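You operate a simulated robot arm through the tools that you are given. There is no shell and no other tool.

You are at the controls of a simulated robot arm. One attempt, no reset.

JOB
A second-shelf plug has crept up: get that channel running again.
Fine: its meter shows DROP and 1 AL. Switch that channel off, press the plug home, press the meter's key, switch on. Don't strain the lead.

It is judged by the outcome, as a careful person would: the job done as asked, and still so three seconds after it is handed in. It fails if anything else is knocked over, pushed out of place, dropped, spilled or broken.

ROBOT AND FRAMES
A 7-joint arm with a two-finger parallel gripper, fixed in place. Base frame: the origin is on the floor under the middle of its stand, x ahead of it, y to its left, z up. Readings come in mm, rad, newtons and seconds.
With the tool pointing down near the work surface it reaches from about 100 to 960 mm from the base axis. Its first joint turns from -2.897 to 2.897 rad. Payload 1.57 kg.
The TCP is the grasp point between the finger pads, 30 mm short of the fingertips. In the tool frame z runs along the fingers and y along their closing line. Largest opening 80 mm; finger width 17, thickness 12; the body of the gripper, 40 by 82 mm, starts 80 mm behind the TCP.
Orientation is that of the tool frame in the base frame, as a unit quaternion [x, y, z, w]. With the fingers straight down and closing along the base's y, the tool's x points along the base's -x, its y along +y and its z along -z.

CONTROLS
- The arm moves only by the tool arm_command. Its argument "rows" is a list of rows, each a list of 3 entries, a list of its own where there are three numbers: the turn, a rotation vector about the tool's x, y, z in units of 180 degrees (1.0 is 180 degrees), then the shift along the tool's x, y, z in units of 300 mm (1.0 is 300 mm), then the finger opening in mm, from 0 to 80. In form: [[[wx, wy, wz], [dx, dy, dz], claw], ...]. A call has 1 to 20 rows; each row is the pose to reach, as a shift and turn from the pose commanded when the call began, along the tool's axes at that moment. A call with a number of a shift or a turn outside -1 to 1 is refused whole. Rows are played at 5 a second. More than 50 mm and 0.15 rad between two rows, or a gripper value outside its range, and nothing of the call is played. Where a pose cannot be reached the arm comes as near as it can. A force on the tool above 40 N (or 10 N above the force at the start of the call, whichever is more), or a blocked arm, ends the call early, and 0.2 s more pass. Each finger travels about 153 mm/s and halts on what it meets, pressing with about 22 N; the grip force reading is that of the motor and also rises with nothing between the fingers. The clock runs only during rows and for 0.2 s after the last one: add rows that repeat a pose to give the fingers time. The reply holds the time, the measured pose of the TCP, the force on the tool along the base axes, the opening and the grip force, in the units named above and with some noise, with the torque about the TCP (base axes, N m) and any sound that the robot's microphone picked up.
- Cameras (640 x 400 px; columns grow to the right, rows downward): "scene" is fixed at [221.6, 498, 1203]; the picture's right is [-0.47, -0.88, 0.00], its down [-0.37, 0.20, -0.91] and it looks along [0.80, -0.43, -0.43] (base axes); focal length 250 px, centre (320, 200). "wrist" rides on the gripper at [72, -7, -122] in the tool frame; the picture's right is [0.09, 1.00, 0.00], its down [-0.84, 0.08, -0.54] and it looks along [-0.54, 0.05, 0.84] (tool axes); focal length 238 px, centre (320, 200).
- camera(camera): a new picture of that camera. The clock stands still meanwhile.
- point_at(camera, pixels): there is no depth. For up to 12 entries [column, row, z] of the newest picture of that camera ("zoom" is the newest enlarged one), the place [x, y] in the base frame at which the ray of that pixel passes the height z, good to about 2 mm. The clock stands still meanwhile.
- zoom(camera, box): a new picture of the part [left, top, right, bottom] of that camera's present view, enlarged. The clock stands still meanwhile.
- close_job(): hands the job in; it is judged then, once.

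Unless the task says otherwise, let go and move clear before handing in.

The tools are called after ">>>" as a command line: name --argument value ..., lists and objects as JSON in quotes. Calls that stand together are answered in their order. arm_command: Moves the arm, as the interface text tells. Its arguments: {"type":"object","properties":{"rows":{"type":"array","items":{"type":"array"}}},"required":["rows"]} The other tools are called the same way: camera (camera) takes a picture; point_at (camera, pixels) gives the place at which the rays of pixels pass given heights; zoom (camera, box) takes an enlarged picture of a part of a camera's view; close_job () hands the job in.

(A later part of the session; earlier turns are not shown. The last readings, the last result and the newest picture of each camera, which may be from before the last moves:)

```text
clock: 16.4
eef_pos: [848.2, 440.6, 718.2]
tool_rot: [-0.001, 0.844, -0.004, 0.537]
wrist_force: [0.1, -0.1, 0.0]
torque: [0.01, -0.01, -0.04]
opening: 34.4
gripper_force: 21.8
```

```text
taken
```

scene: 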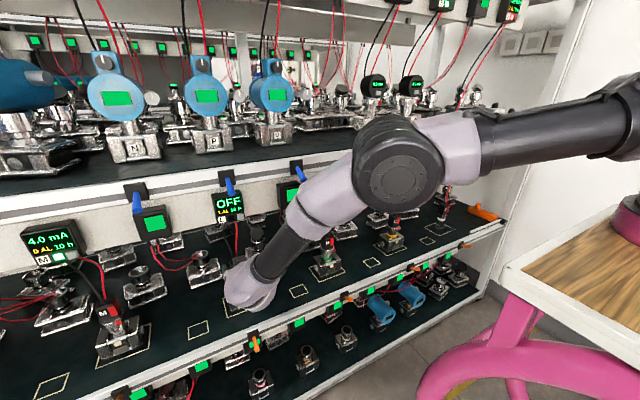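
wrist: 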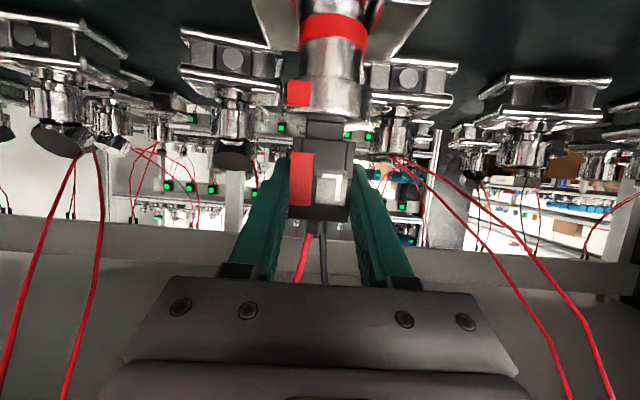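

The box is gripped at 34.4 mm with almost no side force. I'll press straight down in 2 mm steps, watching the force and listening for a click.

>>> arm_command --rows '[[[0, 0, 0], [0.006, 0, 0.0028], 28], [[0, 0, 0], [0.0121, 0, 0.0056], 28], [[0, 0, 0], [0.0181, 0, 0.0085], 28], [[0, 0, 0], [0.0242, 0, 0.0113], 28], [[0, 0, 0], [0.0302, 0, 0.0141], 28], [[0, 0, 0], [0.0302, 0, 0.0141], 28]]'

>>> camera --camera "wrist"

```text
clock: 17.8
eef_pos: [850.1, 440.7, 708.7]
tool_rot: [-0.001, 0.843, -0.005, 0.538]
wrist_force: [-0.5, -4.0, 1.0]
torque: [-0.12, 0.0, 0.02]
opening: 34.6
gripper_force: 22.3
```

```text
taken
```

wrist: 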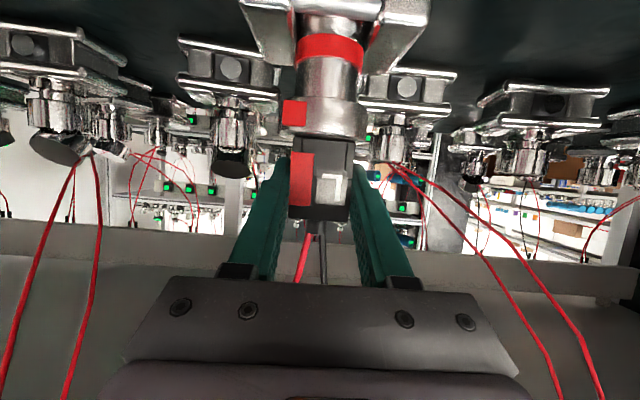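

The plug moved down with the fingers by about 9.5 mm and vertical force is only 1 N, with 4 N sideways. I'll zoom on the box-cup joint to see what gap remains.

>>> zoom --camera "wrist" --box '[264, 80, 392, 160]'

>>> zoom --camera "scene" --box '[192, 190, 288, 250]'

```text
5.00 times, centred on (328, 120) of wrist
```

zoom: 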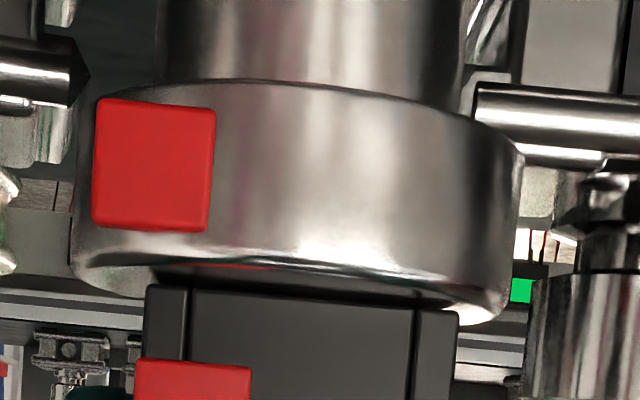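

```text
6.67 times, centred on (240, 220) of scene
```

zoom: 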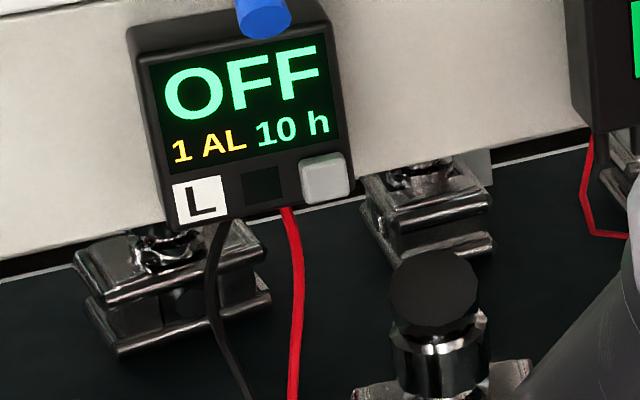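

The box bottom is now about level with the cup rim, but nothing has resisted firmly yet. I'll keep pressing down in small steps until it bottoms out.

>>> arm_command --rows '[[[0, 0, 0], [0.003, 0, 0.0014], 28], [[0, 0, 0], [0.006, 0, 0.0028], 28], [[0, 0, 0], [0.0091, 0, 0.0042], 28], [[0, 0, 0], [0.0091, 0, 0.0042], 28]]'

>>> zoom --camera "wrist" --box '[264, 80, 392, 160]'

```text
clock: 18.8
eef_pos: [851.5, 441.4, 706.5]
tool_rot: [-0.001, 0.842, -0.003, 0.539]
wrist_force: [0.4, -5.2, 15.5]
torque: [0.07, -0.15, 0.0]
opening: 34.5
gripper_force: 22.1
```

```text
5.00 times, centred on (328, 120) of wrist
```

zoom: 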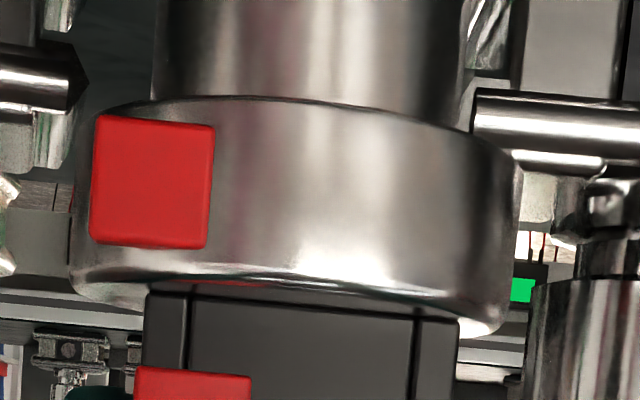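

Resistance has risen to 15 N with only about 2 mm more travel. I'll press a little harder to see whether it is bottomed or just at a detent.

>>> arm_command --rows '[[[0, 0, 0], [0.003, 0, 0.0014], 26], [[0, 0, 0], [0.006, 0, 0.0028], 26], [[0, 0, 0], [0.0091, 0, 0.0042], 26], [[0, 0, 0], [0.0091, 0, 0.0042], 26]]'

>>> zoom --camera "wrist" --box '[264, 80, 392, 160]'

>>> camera --camera "wrist"

```text
clock: 19.8
eef_pos: [848.0, 440.7, 702.7]
tool_rot: [0.0, 0.843, -0.005, 0.537]
wrist_force: [3.5, -5.2, 15.4]
torque: [0.06, 0.0, -0.02]
opening: 34.5
gripper_force: 22.1
```

```text
5.00 times, centred on (328, 120) of wrist
```

zoom: 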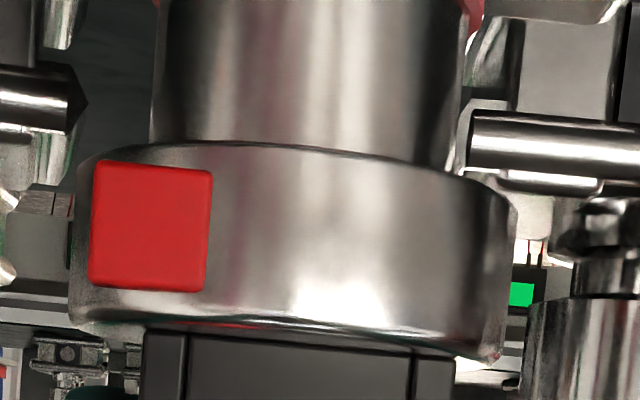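

```text
taken
```

wrist: 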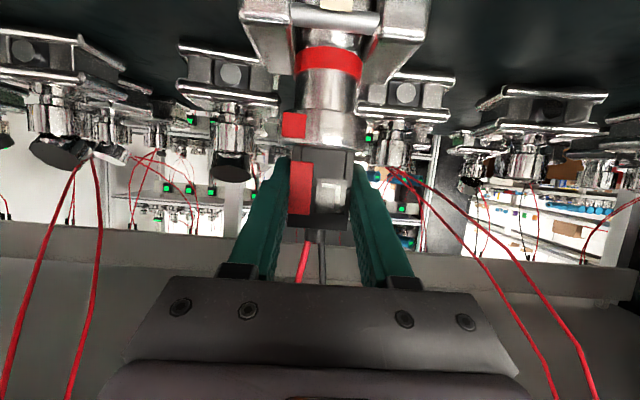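

The fingers slid down the box by about 4 mm at a steady 15 N while the box stayed put against the cup, so it appears bottomed after about 12 mm of travel. I'll open, back straight out along the tool axis and compare it with the other plugs.

>>> arm_command --rows '[[[0, 0, 0], [0, 0, 0], 36], [[0, 0, 0], [0, 0, 0], 44], [[0, 0, 0], [0, 0, 0], 60], [[0, 0, 0], [0, 0, 0], 60], [[0, 0, 0], [0, 0, -0.1], 60], [[0, 0, 0], [0, 0, -0.2], 60], [[0, 0, 0], [0, 0, -0.3], 60], [[0, 0, 0], [0, 0, -0.43], 60], [[0, 0, 0], [0, 0, -0.43], 60]]'

>>> camera --camera "wrist"

>>> camera --camera "scene"

```text
clock: 21.8
eef_pos: [735.0, 443.9, 753.8]
tool_rot: [0.0, 0.843, -0.005, 0.538]
wrist_force: [0.4, -0.4, 1.0]
torque: [-0.01, -0.03, 0.03]
opening: 60.0
gripper_force: 0.0
```

```text
taken
```

wrist: 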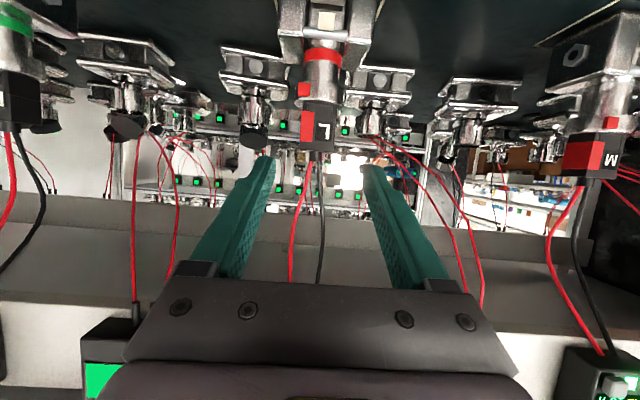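

```text
taken
```

scene: 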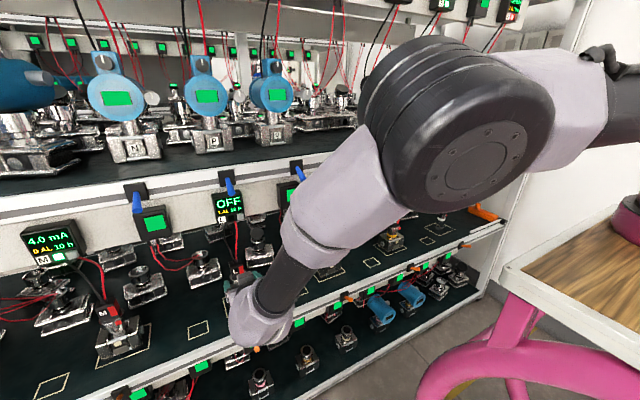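

>>> zoom --camera "wrist" --box '[256, 40, 384, 120]'

>>> zoom --camera "wrist" --box '[256, 90, 384, 170]'

>>> zoom --camera "wrist" --box '[512, 90, 640, 170]'

```text
5.00 times, centred on (320, 80) of wrist
```

zoom: 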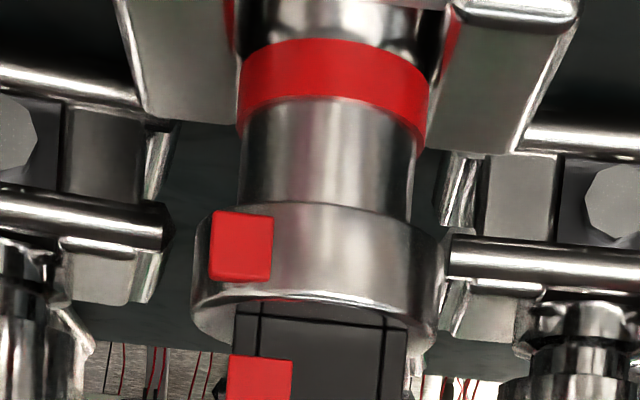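

```text
5.00 times, centred on (320, 130) of wrist
```

zoom: 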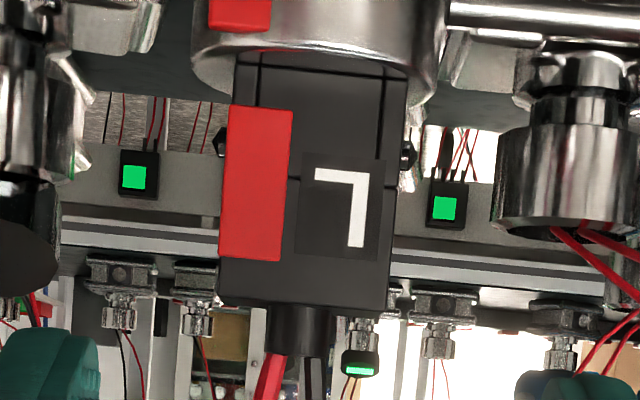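

```text
5.00 times, centred on (576, 130) of wrist
```

zoom: 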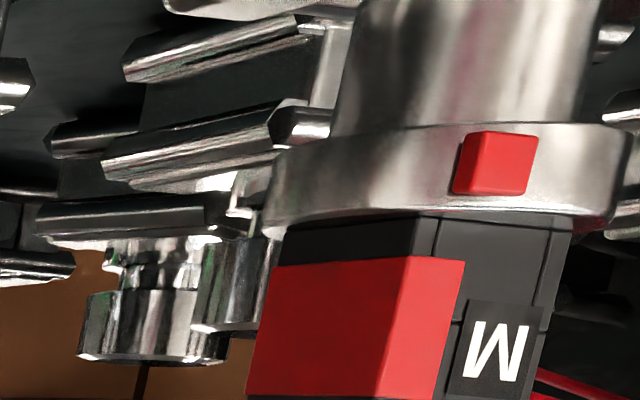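

Plug L's box now enters the cup rim just as M's does, and the gap from red mark to rim shrank by about 12 mm, so it is home. Next I'll close the fingers, back off and rise level with meter L's key, estimated at (772, 418, 912).

>>> arm_command --rows '[[[0, 0, 0], [-0.02, -0.01, -0.1], 60], [[0, -0.028, 0], [-0.1, -0.03, -0.17], 30], [[0, -0.056, 0], [-0.18, -0.05, -0.24], 0], [[0, -0.084, 0], [-0.26, -0.07, -0.3], 0], [[0, -0.112, 0], [-0.33, -0.09, -0.35], 0], [[0, -0.1394, 0], [-0.391, -0.099, -0.384], 0], [[0, -0.1394, 0], [-0.391, -0.099, -0.384], 0]]'

>>> camera --camera "wrist"

>>> camera --camera "scene"

```text
clock: 23.4
eef_pos: [677.0, 413.1, 910.5]
tool_rot: [-0.002, 0.706, -0.004, 0.708]
wrist_force: [-0.4, 0.6, -0.2]
torque: [0.0, 0.01, 0.03]
opening: 0.0
gripper_force: 21.0
```

```text
taken
```

wrist: 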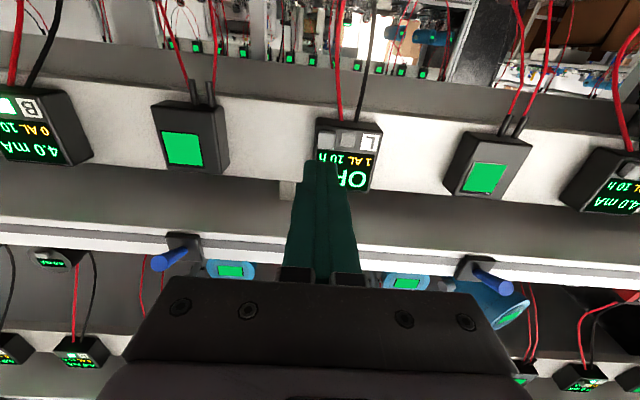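

```text
taken
```

scene: 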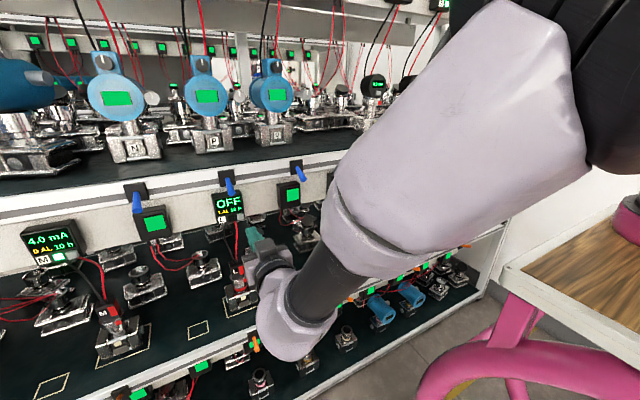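

The meter is straight ahead with its grey key at wrist (328, 137), just above the fingertips. I'll zoom in and triangulate it precisely.

>>> zoom --camera "wrist" --box '[296, 100, 392, 160]'

>>> zoom --camera "scene" --box '[200, 180, 280, 230]'

```text
6.67 times, centred on (344, 130) of wrist
```

zoom: 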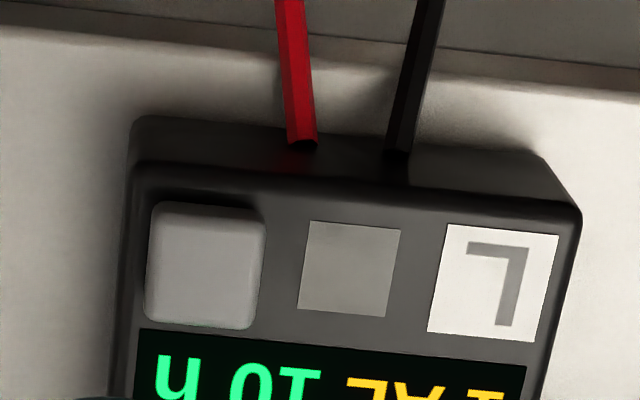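

```text
8.00 times, centred on (240, 205) of scene
```

zoom: 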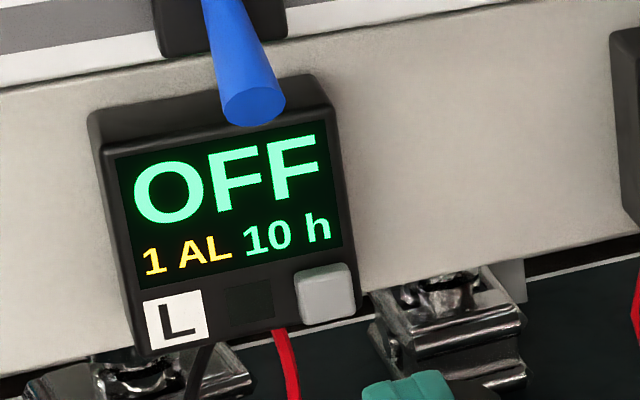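

>>> point_at --camera "wrist" --pixels '[[326.75, 139.9, 900], [326.75, 139.9, 910], [326.75, 139.9, 920], [348.5, 140.2, 910], [370, 142.5, 910], [322, 168, 910], [322, 168, 920]]'

>>> point_at --camera "scene" --pixels '[[240.75, 216.75, 900], [240.75, 216.75, 910], [240.75, 216.75, 920]]'

```text
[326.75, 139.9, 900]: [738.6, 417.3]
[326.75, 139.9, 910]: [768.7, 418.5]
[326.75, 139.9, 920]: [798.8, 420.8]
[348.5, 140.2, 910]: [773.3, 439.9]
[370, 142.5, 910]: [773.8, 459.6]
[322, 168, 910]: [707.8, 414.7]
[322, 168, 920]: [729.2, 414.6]
```

```text
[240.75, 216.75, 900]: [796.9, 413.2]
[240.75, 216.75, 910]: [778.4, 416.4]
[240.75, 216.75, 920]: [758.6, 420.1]
```

The key centre is at about (774.5, 418, 912), roughly 15 mm square, with the lamp 22 mm to its left and the leads below z≈895. I'll advance to just short of the key.

>>> arm_command --rows '[[[0, 0, 0], [-0.001, 0.004, 0.06], 0], [[0, 0, 0], [-0.003, 0.008, 0.12], 0], [[0, 0, 0], [-0.0045, 0.012, 0.17], 0], [[0, 0, 0], [-0.0045, 0.012, 0.2], 0], [[0, 0, 0], [-0.0045, 0.012, 0.2], 0]]'

>>> camera --camera "wrist"

>>> zoom --camera "scene" --box '[200, 180, 296, 240]'

```text
clock: 24.6
eef_pos: [738.3, 418.6, 912.9]
tool_rot: [-0.001, 0.706, -0.004, 0.708]
wrist_force: [-0.1, 0.4, -0.1]
torque: [-0.02, -0.03, -0.03]
opening: 0.0
gripper_force: 21.5
```

```text
taken
```

wrist: 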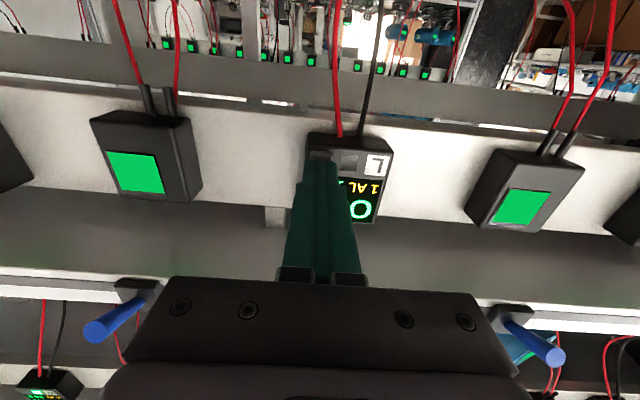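

```text
6.67 times, centred on (248, 210) of scene
```

zoom: 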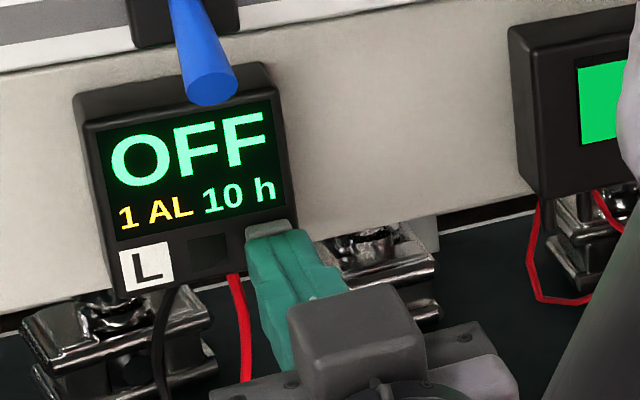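

The fingertips sit squarely in front of the key, with the scene zoom showing the grey key just behind them at (270, 228). I'll press forward in 2 mm steps and listen for the click.

>>> arm_command --rows '[[[0, 0, 0], [0, -0.006, 0.01], 0], [[0, 0, 0], [0, -0.006, 0.0167], 0], [[0, 0, 0], [0, -0.006, 0.0233], 0], [[0, 0, 0], [0, -0.006, 0.03], 0], [[0, 0, 0], [0, -0.006, 0.03], 0]]'

>>> zoom --camera "scene" --box '[200, 180, 296, 240]'

```text
clock: 25.8
eef_pos: [747.5, 417.1, 912.9]
tool_rot: [-0.002, 0.706, -0.005, 0.708]
wrist_force: [-4.2, -1.7, 0.9]
torque: [0.02, 0.01, -0.05]
opening: 0.0
gripper_force: 21.2
```

```text
6.67 times, centred on (248, 210) of scene
```

zoom: 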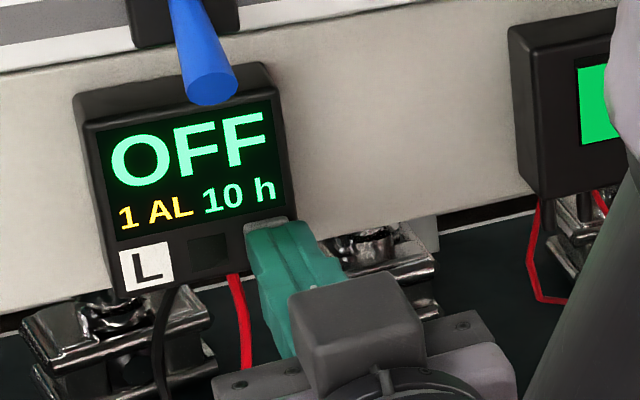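

Contact force is about 4 N and the meter still shows 1 AL. I'll press a few millimetres further.

>>> arm_command --rows '[[[0, 0, 0], [0, 0, 0.005], 0], [[0, 0, 0], [0, 0, 0.01], 0], [[0, 0, 0], [0, 0, 0.015], 0], [[0, 0, 0], [0, 0, 0.015], 0]]'

>>> zoom --camera "scene" --box '[200, 180, 296, 240]'

```text
clock: 26.8
eef_pos: [749.5, 415.7, 913.5]
tool_rot: [-0.003, 0.706, -0.003, 0.708]
wrist_force: [-23.1, 6.5, 2.0]
torque: [0.08, -0.06, 0.23]
opening: 0.1
gripper_force: 21.7
```

```text
6.67 times, centred on (248, 210) of scene
```

zoom: 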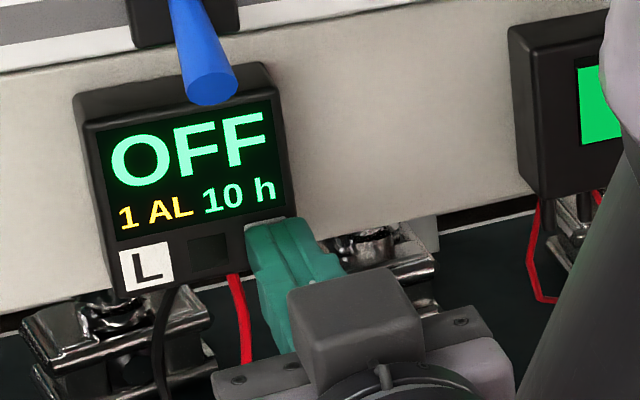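

The key has bottomed at 23 N but the display still shows 1 AL. I'll back off so the key is released and check the meter again.

>>> arm_command --rows '[[[0, 0, 0], [0, 0, -0.02], 0], [[0, 0, 0], [0, 0, -0.06], 0], [[0, 0, 0], [0, 0, -0.12], 0], [[0, 0, 0], [0, 0, -0.2], 0], [[0, 0, 0], [0, 0, -0.2], 0]]'

>>> zoom --camera "scene" --box '[200, 180, 296, 240]'

>>> camera --camera "wrist"

```text
clock: 28.0
eef_pos: [691.5, 417.5, 913.3]
tool_rot: [-0.001, 0.706, -0.005, 0.708]
wrist_force: [-0.3, 0.3, 0.2]
torque: [0.01, 0.01, 0.01]
opening: 0.0
gripper_force: 21.6
```

```text
6.67 times, centred on (248, 210) of scene
```

zoom: 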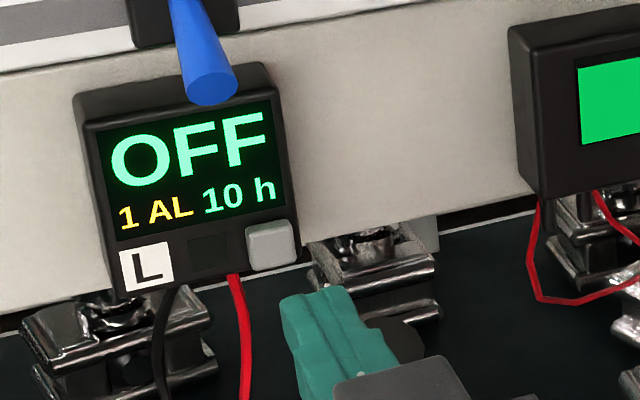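

```text
taken
```

wrist: 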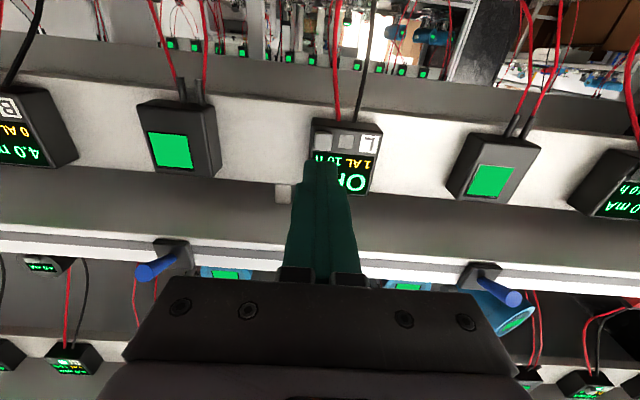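

The key has sprung back and the meter still reads OFF / 1 AL, so the reset may only show when the channel is powered. Before switching on I want to be sure the plug is fully home, so I'll move midway between B and L to compare them side by side.

>>> arm_command --rows '[[[0, 0.023, 0], [0.09, -0.0675, -0.01], 0], [[0, 0.046, 0], [0.18, -0.135, -0.01], 0], [[0, 0.07, 0], [0.27, -0.2025, -0.01], 0], [[0, 0.093, 0], [0.36, -0.27, -0.01], 0], [[0, 0.116, 0], [0.45, -0.3375, -0.01], 0], [[0, 0.139, 0], [0.543, -0.405, -0.005], 0], [[0, 0.139, 0], [0.543, -0.405, -0.005], 0]]'

>>> camera --camera "wrist"

>>> camera --camera "scene"

```text
clock: 29.6
eef_pos: [689.2, 293.3, 752.6]
tool_rot: [0.0, 0.843, -0.005, 0.538]
wrist_force: [0.0, 0.3, -0.2]
torque: [0.01, 0.04, -0.02]
opening: 0.2
gripper_force: 21.1
```

```text
taken
```

wrist: 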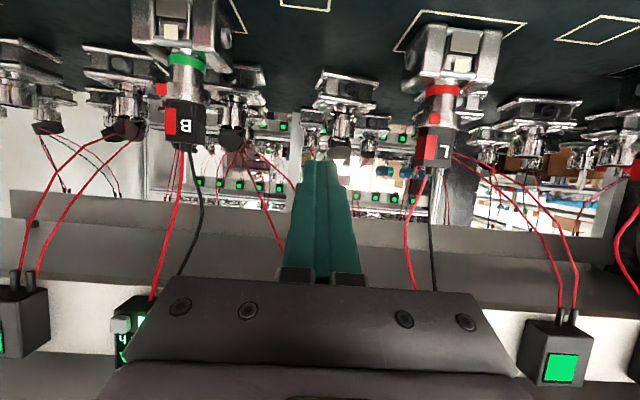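

```text
taken
```

scene: 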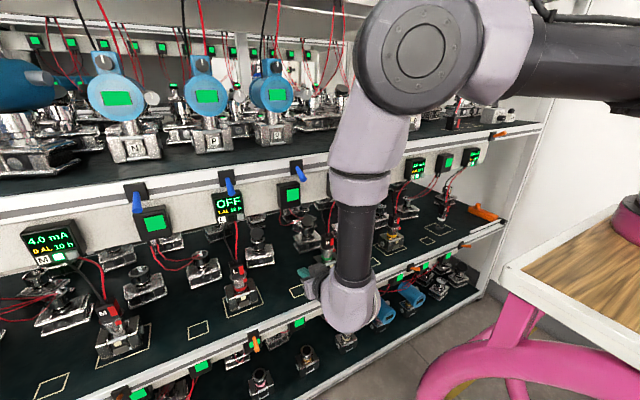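

>>> zoom --camera "wrist" --box '[132, 50, 260, 130]'

>>> zoom --camera "wrist" --box '[380, 80, 508, 160]'

>>> zoom --camera "wrist" --box '[132, 80, 260, 160]'

>>> zoom --camera "scene" --box '[192, 240, 288, 300]'

>>> zoom --camera "scene" --box '[56, 280, 152, 340]'

>>> zoom --camera "scene" --box '[200, 180, 264, 220]'

```text
5.00 times, centred on (196, 90) of wrist
```

zoom: 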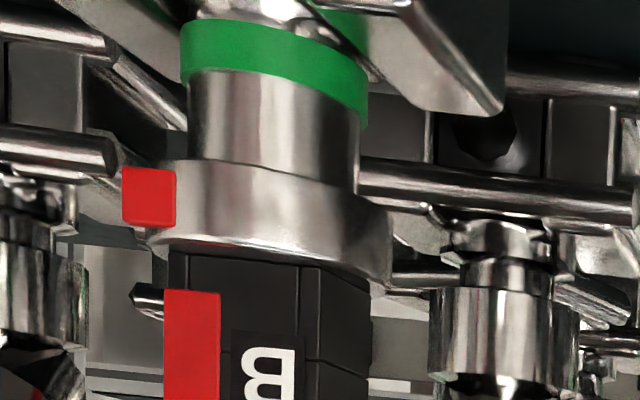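

```text
5.00 times, centred on (444, 120) of wrist
```

zoom: 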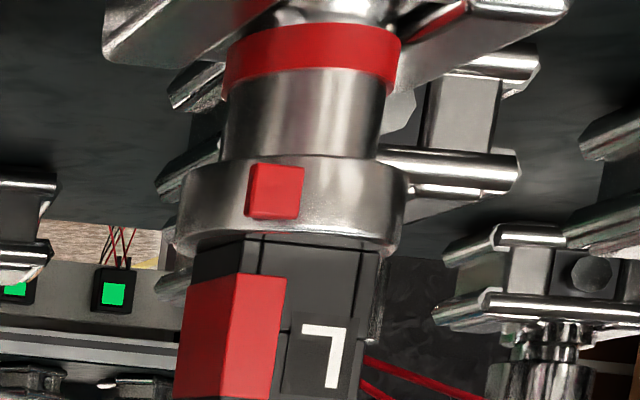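

```text
5.00 times, centred on (196, 120) of wrist
```

zoom: 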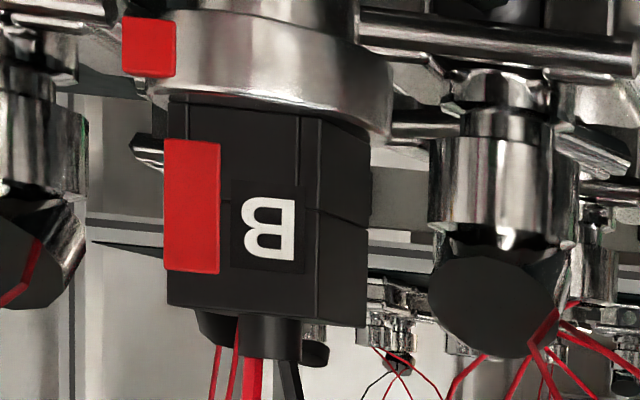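

```text
6.67 times, centred on (240, 270) of scene
```

zoom: 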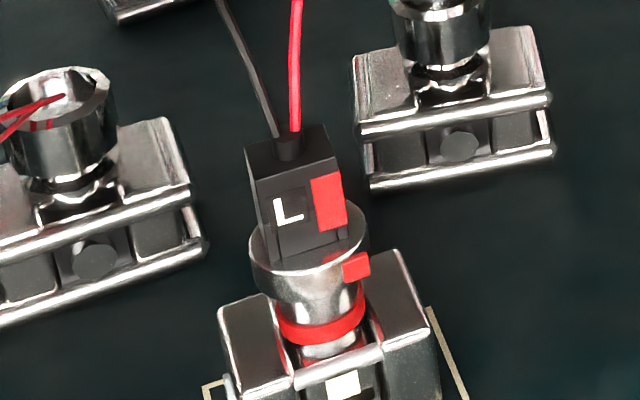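

```text
6.67 times, centred on (104, 310) of scene
```

zoom: 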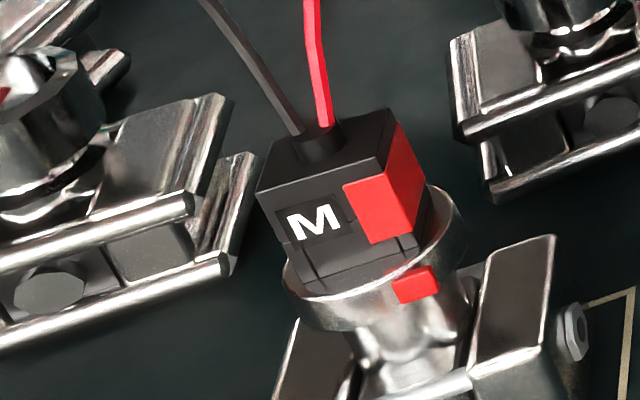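

```text
10.00 times, centred on (232, 200) of scene
```

zoom: 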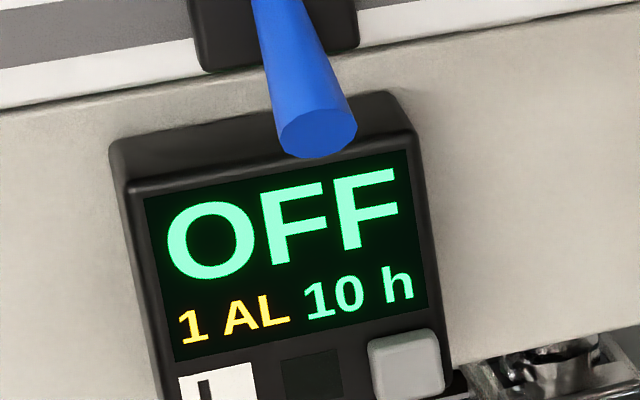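

B and L now look identical at the cup rim (about 45-47 px from rim to red mark in both zooms), and the scene zoom shows L seated like M, so the plug is home. Next is switching on: I'll move in front of the L lever, then go below it.

>>> arm_command --rows '[[[0, 0.0, 0], [0.04, 0.08, -0.08], 0], [[0, 0.016, 0], [0.13, 0.16, -0.08], 0], [[0, 0.033, 0], [0.23, 0.24, -0.06], 0], [[0, 0.05, 0], [0.33, 0.32, -0.03], 0], [[0, 0.067, 0], [0.43, 0.41, 0.01], 0], [[0, 0.0836, 0], [0.535, 0.493, 0.05], 0], [[0, 0.0836, 0], [0.535, 0.493, 0.05], 0]]'

>>> camera --camera "wrist"

>>> camera --camera "scene"

```text
clock: 31.2
eef_pos: [635.5, 438.6, 595.8]
tool_rot: [0.0, 0.906, -0.005, 0.422]
wrist_force: [-0.2, 0.4, 1.4]
torque: [0.04, 0.02, 0.0]
opening: 0.0
gripper_force: 21.7
```

```text
taken
```

wrist: 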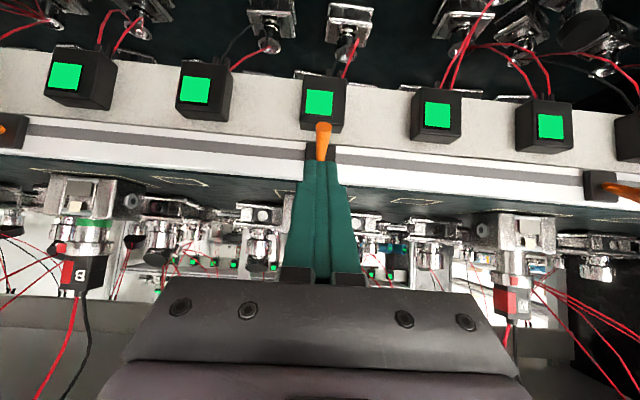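

```text
taken
```

scene: 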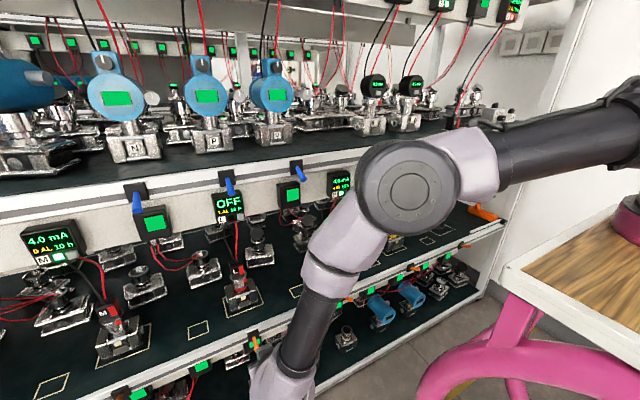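

The lever hangs down with its tip at wrist (323, 127). I'll pin down its position for the upward push.

>>> zoom --camera "scene" --box '[224, 320, 288, 360]'

>>> zoom --camera "wrist" --box '[280, 100, 376, 160]'

>>> point_at --camera "wrist" --pixels '[[323, 127, 515], [323, 127, 520], [323, 127, 525], [323, 127, 530], [320, 160, 570]]'

```text
10.00 times, centred on (256, 340) of scene
```

zoom: 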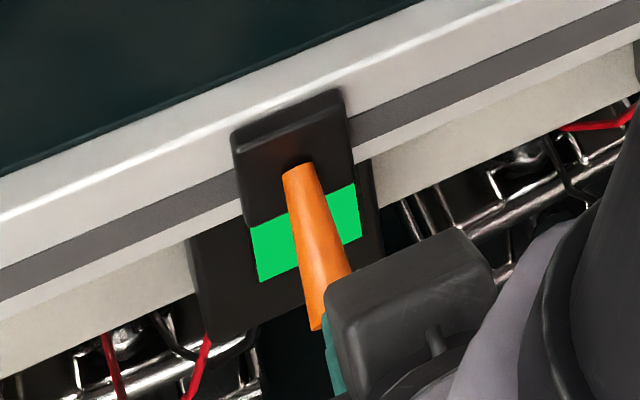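

```text
6.67 times, centred on (328, 130) of wrist
```

zoom: 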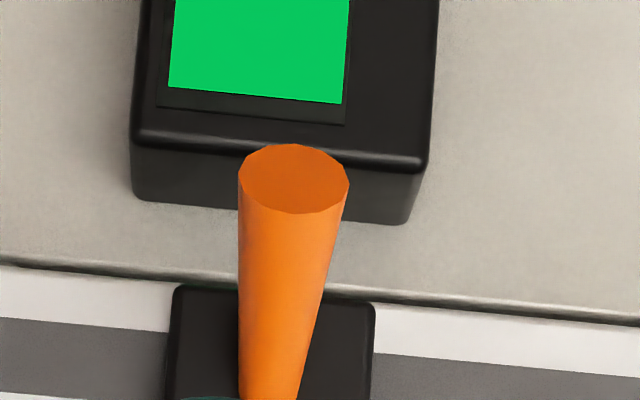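

```text
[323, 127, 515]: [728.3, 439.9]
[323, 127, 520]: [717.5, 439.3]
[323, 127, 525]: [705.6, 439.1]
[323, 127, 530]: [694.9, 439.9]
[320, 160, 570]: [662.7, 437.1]
```

The lever tip now sits at about (693, 440, 531). I'll drop to z≈500 in front of it and slide the closed fingertips underneath without touching.

>>> arm_command --rows '[[[0, 0, 0], [0.061, 0.0015, 0.0515], 0], [[0, 0, 0], [0.1225, 0.003, 0.103], 0], [[0, 0, 0], [0.184, 0.0045, 0.1545], 0], [[0, 0, 0], [0.245, 0.006, 0.206], 0], [[0, 0, 0], [0.197, 0.006, 0.263], 0], [[0, 0, 0], [0.148, 0.006, 0.321], 0], [[0, 0, 0], [0.148, 0.006, 0.321], 0]]'

>>> camera --camera "wrist"

>>> camera --camera "scene"

```text
clock: 32.6
eef_pos: [711.5, 491.2, 570.4]
tool_rot: [0.026, 0.897, 0.031, 0.439]
wrist_force: [-12.2, 1.5, -8.7]
torque: [0.07, 0.41, 0.06]
opening: 0.0
gripper_force: 21.5
out of reach, approached as far as the arm can: row 6, 7
stopped in row 7: the force on the tool passed its limit at 161 N (the readings are from after the stop); the commanded pose is now the measured one
```

```text
taken
```

wrist: 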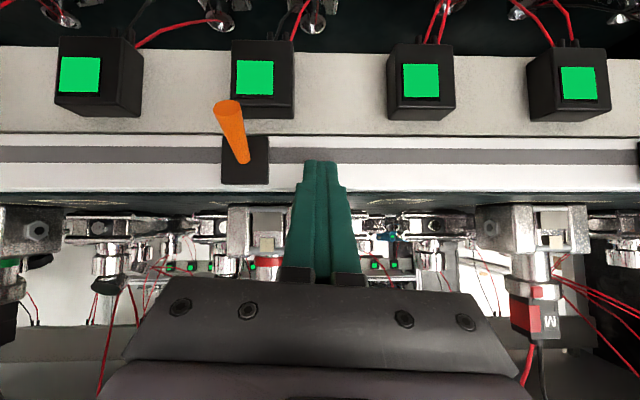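

```text
taken
```

scene: 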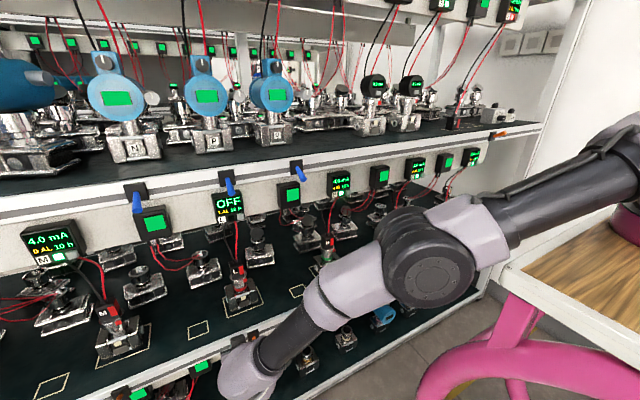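

That low pose was out of reach, and the arm drifted until the fingertips hit the fixed shelf edge, stopping on the force limit. The lever (wrist (230, 115)) and everything else look undisturbed. I'll back straight off, then use a steeper tool angle and grip the lever instead, which needs less reach.

>>> arm_command --rows '[[[0, 0, 0], [0.027, 0, -0.063], 0], [[0, 0, 0], [0.055, 0, -0.126], 0], [[0.0043, 0.0225, -0.0074], [0.05, -0.055, -0.18], 0], [[0.0086, 0.045, -0.0149], [0.04, -0.11, -0.23], 0], [[0.0129, 0.0675, -0.0223], [0.029, -0.164, -0.274], 0], [[0.0129, 0.0675, -0.0223], [0.029, -0.164, -0.274], 0]]'

>>> camera --camera "wrist"

>>> camera --camera "scene"

```text
clock: 34.0
eef_pos: [640.3, 440.9, 613.7]
tool_rot: [0.0, 0.939, -0.001, 0.344]
wrist_force: [-0.8, 0.7, 0.3]
torque: [0.02, 0.01, -0.02]
opening: 0.4
gripper_force: 21.3
```

```text
taken
```

wrist: 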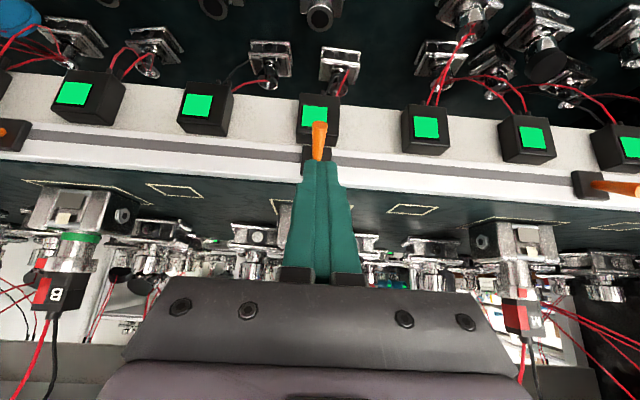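

```text
taken
```

scene: 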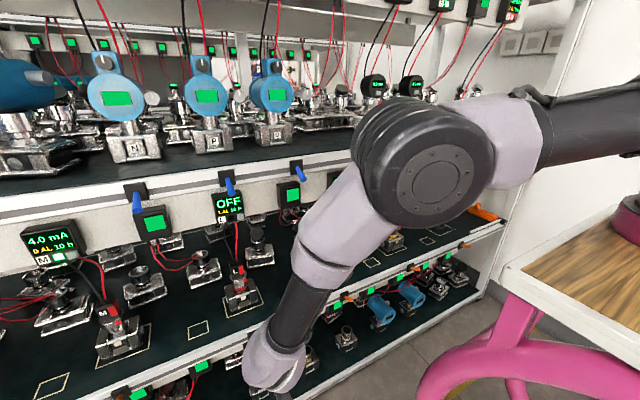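

The arm is back at (640, 441, 614), tilted 50°, with the lever visible at wrist (319, 130). I'll get its tip position again from this view.

>>> zoom --camera "wrist" --box '[272, 100, 368, 160]'

>>> point_at --camera "wrist" --pixels '[[319.5, 126.5, 520], [319.5, 126.5, 525], [319.5, 126.5, 530], [319.5, 126.5, 535]]'

>>> zoom --camera "scene" --box '[224, 320, 288, 360]'

```text
6.67 times, centred on (320, 130) of wrist
```

zoom: 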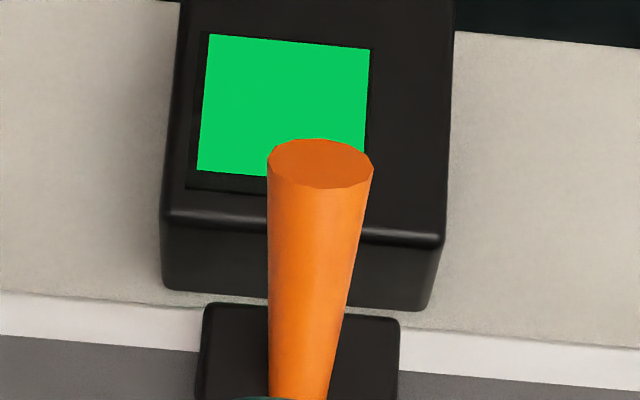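

```text
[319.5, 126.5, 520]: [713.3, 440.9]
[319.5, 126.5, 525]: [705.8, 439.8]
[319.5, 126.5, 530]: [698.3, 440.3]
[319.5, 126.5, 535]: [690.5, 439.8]
```

```text
10.00 times, centred on (256, 340) of scene
```

zoom: 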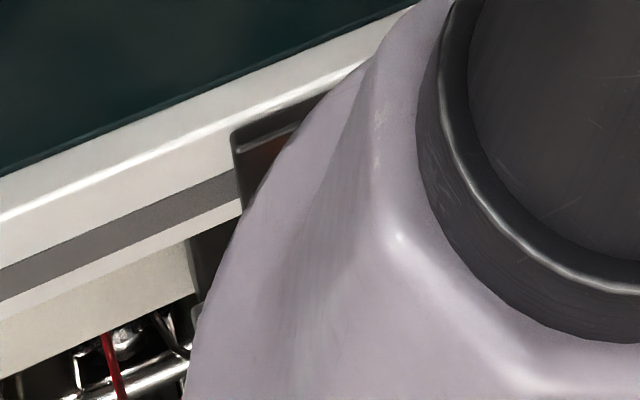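

The lever tip centre resolves to about (697, 440, 529). I'll open the fingers to 40 mm and move to a pre-grip point 50 mm back along the tool axis, then check reach before closing on it.

>>> arm_command --rows '[[[0, 0, 0], [0.01, -0.001, 0.04], 20], [[0, 0, 0], [0.02, -0.002, 0.09], 40], [[0, 0, 0], [0.03, -0.003, 0.13], 40], [[0, 0, 0], [0.0377, -0.003, 0.172], 40], [[0, 0, 0], [0.0377, -0.003, 0.172], 40]]'

>>> camera --camera "wrist"

```text
clock: 35.2
eef_pos: [663.9, 440.4, 564.4]
tool_rot: [-0.001, 0.939, -0.001, 0.345]
wrist_force: [0.0, -0.7, -0.2]
torque: [0.02, 0.01, -0.01]
opening: 39.9
gripper_force: 0.1
```

```text
taken
```

wrist: 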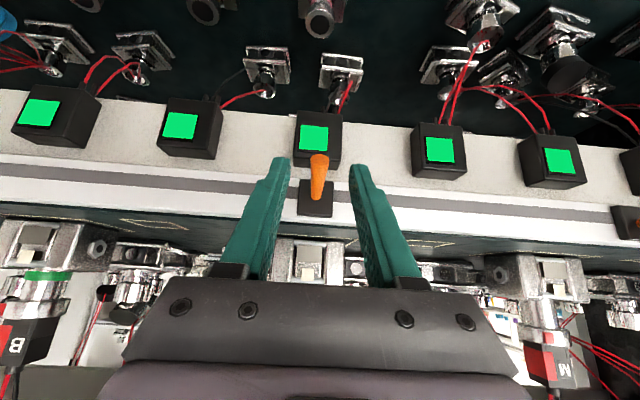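

The lever sits centred between the open fingers at wrist (319, 175). I'll advance the remaining 48 mm in small steps.

>>> arm_command --rows '[[[0, 0, 0], [-0.002, 0, 0.04], 40], [[0, 0, 0], [-0.004, 0, 0.08], 40], [[0, 0, 0], [-0.006, 0, 0.12], 40], [[0, 0, 0], [-0.008, 0, 0.155], 40], [[0, 0, 0], [-0.008, 0, 0.155], 40]]'

>>> camera --camera "wrist"

```text
clock: 36.4
eef_pos: [695.7, 438.1, 531.9]
tool_rot: [0.0, 0.939, -0.001, 0.344]
wrist_force: [0.4, -0.1, -0.9]
torque: [-0.01, -0.02, 0.01]
opening: 40.1
gripper_force: 0.0
```

```text
taken
```

wrist: 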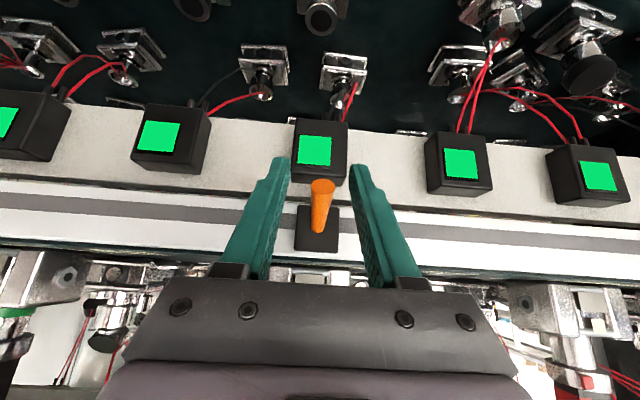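

The pads straddle the lever at (322, 205) without contact. I'll centre by 2 mm and close on it.

>>> arm_command --rows '[[[0, 0, 0], [0, 0.006, 0], 40], [[0, 0, 0], [0, 0.006, 0], 28], [[0, 0, 0], [0, 0.006, 0], 18], [[0, 0, 0], [0, 0.006, 0], 8], [[0, 0, 0], [0, 0.006, 0], 8]]'

```text
clock: 37.6
eef_pos: [696.8, 440.0, 532.0]
tool_rot: [0.0, 0.939, 0.0, 0.345]
wrist_force: [0.5, -1.4, 0.9]
torque: [-0.01, 0.01, -0.03]
opening: 13.7
gripper_force: 30.1
```

The lever is gripped (13.7 mm). I'll carry it upward along its arc to the ON position in small steps.

>>> arm_command --rows '[[[0, 0, 0], [-0.0112, 0, -0.0246], 8], [[0, 0, 0], [-0.0254, 0, -0.0445], 8], [[0, 0, 0], [-0.0426, 0, -0.0618], 8], [[0, 0, 0], [-0.0627, 0, -0.0758], 8], [[0, 0, 0], [-0.0805, 0, -0.0843], 8], [[0, 0, 0], [-0.0897, 0, -0.0875], 8], [[0, 0, 0], [-0.0897, 0, -0.0875], 8]]'

>>> camera --camera "wrist"

>>> camera --camera "scene"

```text
clock: 39.2
eef_pos: [700.3, 438.8, 567.0]
tool_rot: [-0.001, 0.939, -0.001, 0.343]
wrist_force: [-16.6, -1.2, -11.9]
torque: [-0.01, 0.72, -0.11]
opening: 14.1
gripper_force: 30.6
```

```text
taken
```

wrist: 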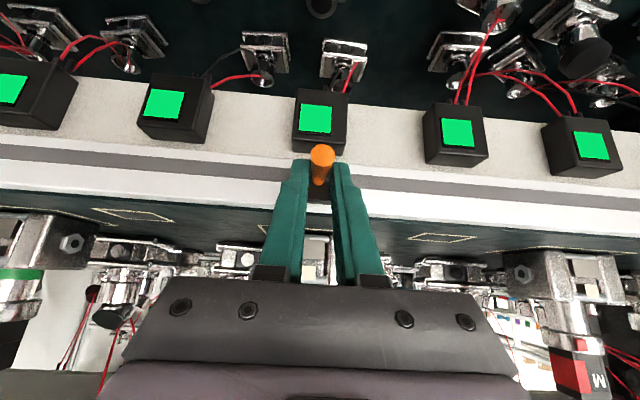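

```text
taken
```

scene: 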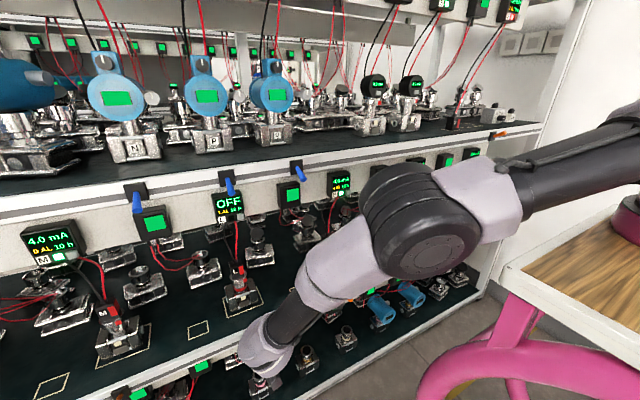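

The meter still reads OFF, and about 20 N of pull says the pads slipped and the lever is only part-way. I'll zoom to see where it is.

>>> zoom --camera "wrist" --box '[256, 130, 384, 210]'

>>> zoom --camera "scene" --box '[216, 310, 296, 360]'

```text
5.00 times, centred on (320, 170) of wrist
```

zoom: 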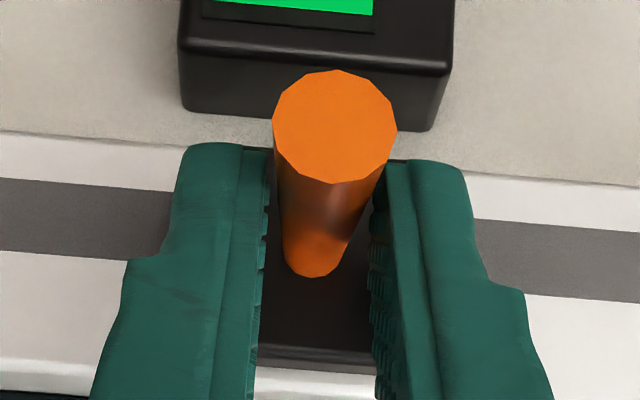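

```text
8.00 times, centred on (256, 335) of scene
```

zoom: 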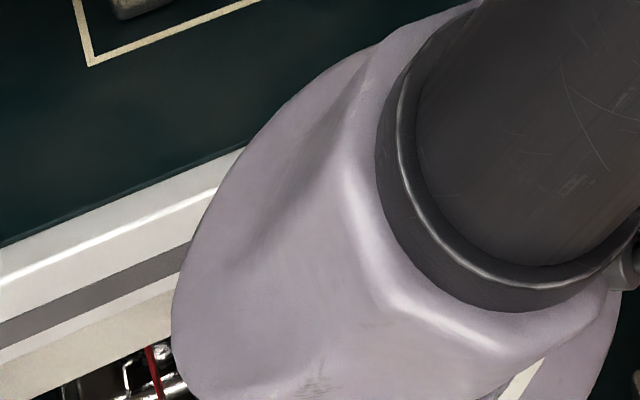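

The lever is now about horizontal, half-way, held near the fingertips. I'll continue upward another 15 mm.

>>> arm_command --rows '[[[0, 0, 0], [-0.0082, 0, -0.0149], 8], [[0, 0, 0], [-0.0165, 0, -0.0298], 8], [[0, 0, 0], [-0.0247, 0, -0.0447], 8], [[0, 0, 0], [-0.0247, 0, -0.0447], 8]]'

>>> zoom --camera "wrist" --box '[256, 120, 384, 200]'

>>> zoom --camera "scene" --box '[200, 180, 264, 220]'

```text
clock: 40.2
eef_pos: [698.7, 440.9, 583.6]
tool_rot: [-0.001, 0.939, -0.001, 0.345]
wrist_force: [0.1, -0.7, 0.2]
torque: [-0.02, -0.06, -0.01]
opening: 8.1
gripper_force: 0.1
```

```text
5.00 times, centred on (320, 160) of wrist
```

zoom: 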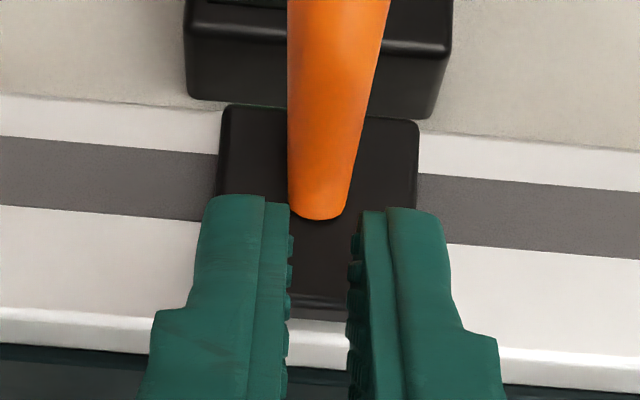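

```text
10.00 times, centred on (232, 200) of scene
```

zoom: 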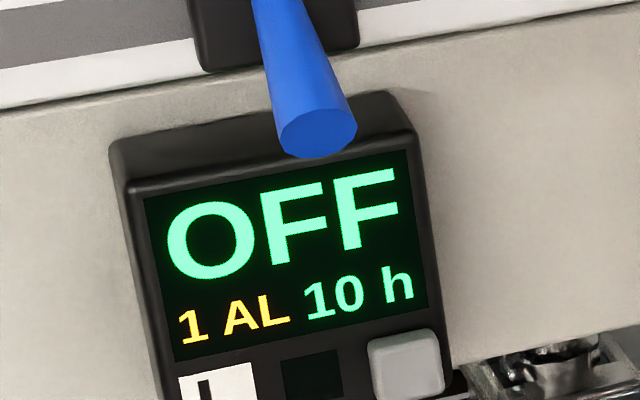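

The pads slid off and the lever sprang back down, so friction alone can't flip it: I need a positive push from below. I'll retreat and yaw the closed fingers about 42° toward the arm's reach line at a 40° tilt, so they can pass under the lever within reach.

>>> arm_command --rows '[[[0, 0, 0], [0.05, 0, -0.075], 8], [[0, 0, 0], [0.095, 0, -0.146], 8], [[-0.0236, -0.0074, -0.0235], [0.15, -0.06, -0.2], 0], [[-0.0473, -0.0148, -0.0471], [0.198, -0.133, -0.256], 0], [[-0.0709, -0.0222, -0.0706], [0.19, -0.16, -0.245], 0], [[-0.0946, -0.0295, -0.0941], [0.18, -0.19, -0.235], 0], [[-0.1182, -0.0369, -0.1176], [0.175, -0.21, -0.225], 0], [[-0.1419, -0.0443, -0.1412], [0.168, -0.23, -0.215], 0], [[-0.1655, -0.0517, -0.1647], [0.161, -0.247, -0.207], 0], [[-0.1655, -0.0517, -0.1647], [0.161, -0.247, -0.207], 0]]'

>>> camera --camera "wrist"

>>> camera --camera "scene"

```text
clock: 42.4
eef_pos: [608.8, 385.5, 612.5]
tool_rot: [-0.325, 0.842, 0.162, 0.399]
wrist_force: [0.3, -0.5, 0.1]
torque: [-0.01, -0.01, -0.03]
opening: 0.0
gripper_force: 21.1
```

```text
taken
```

wrist: 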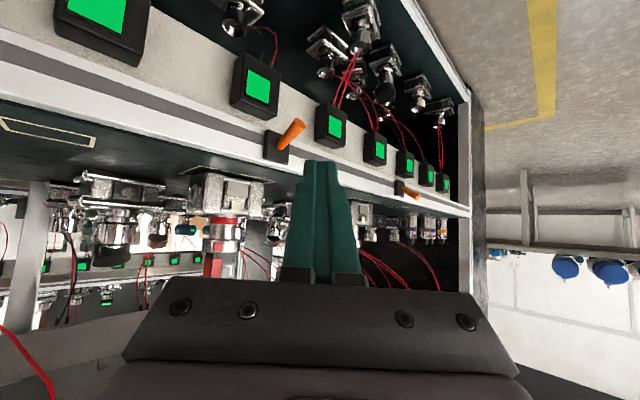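

```text
taken
```

scene: 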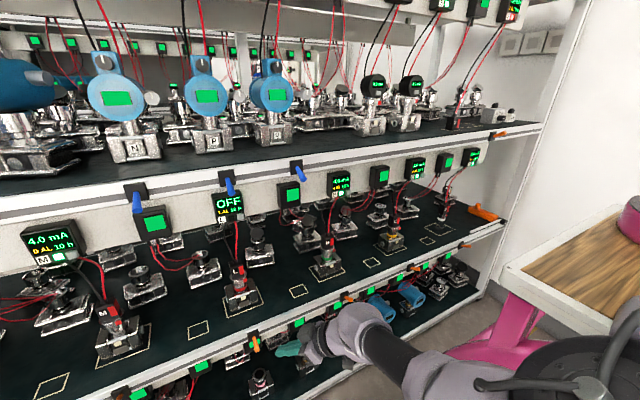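

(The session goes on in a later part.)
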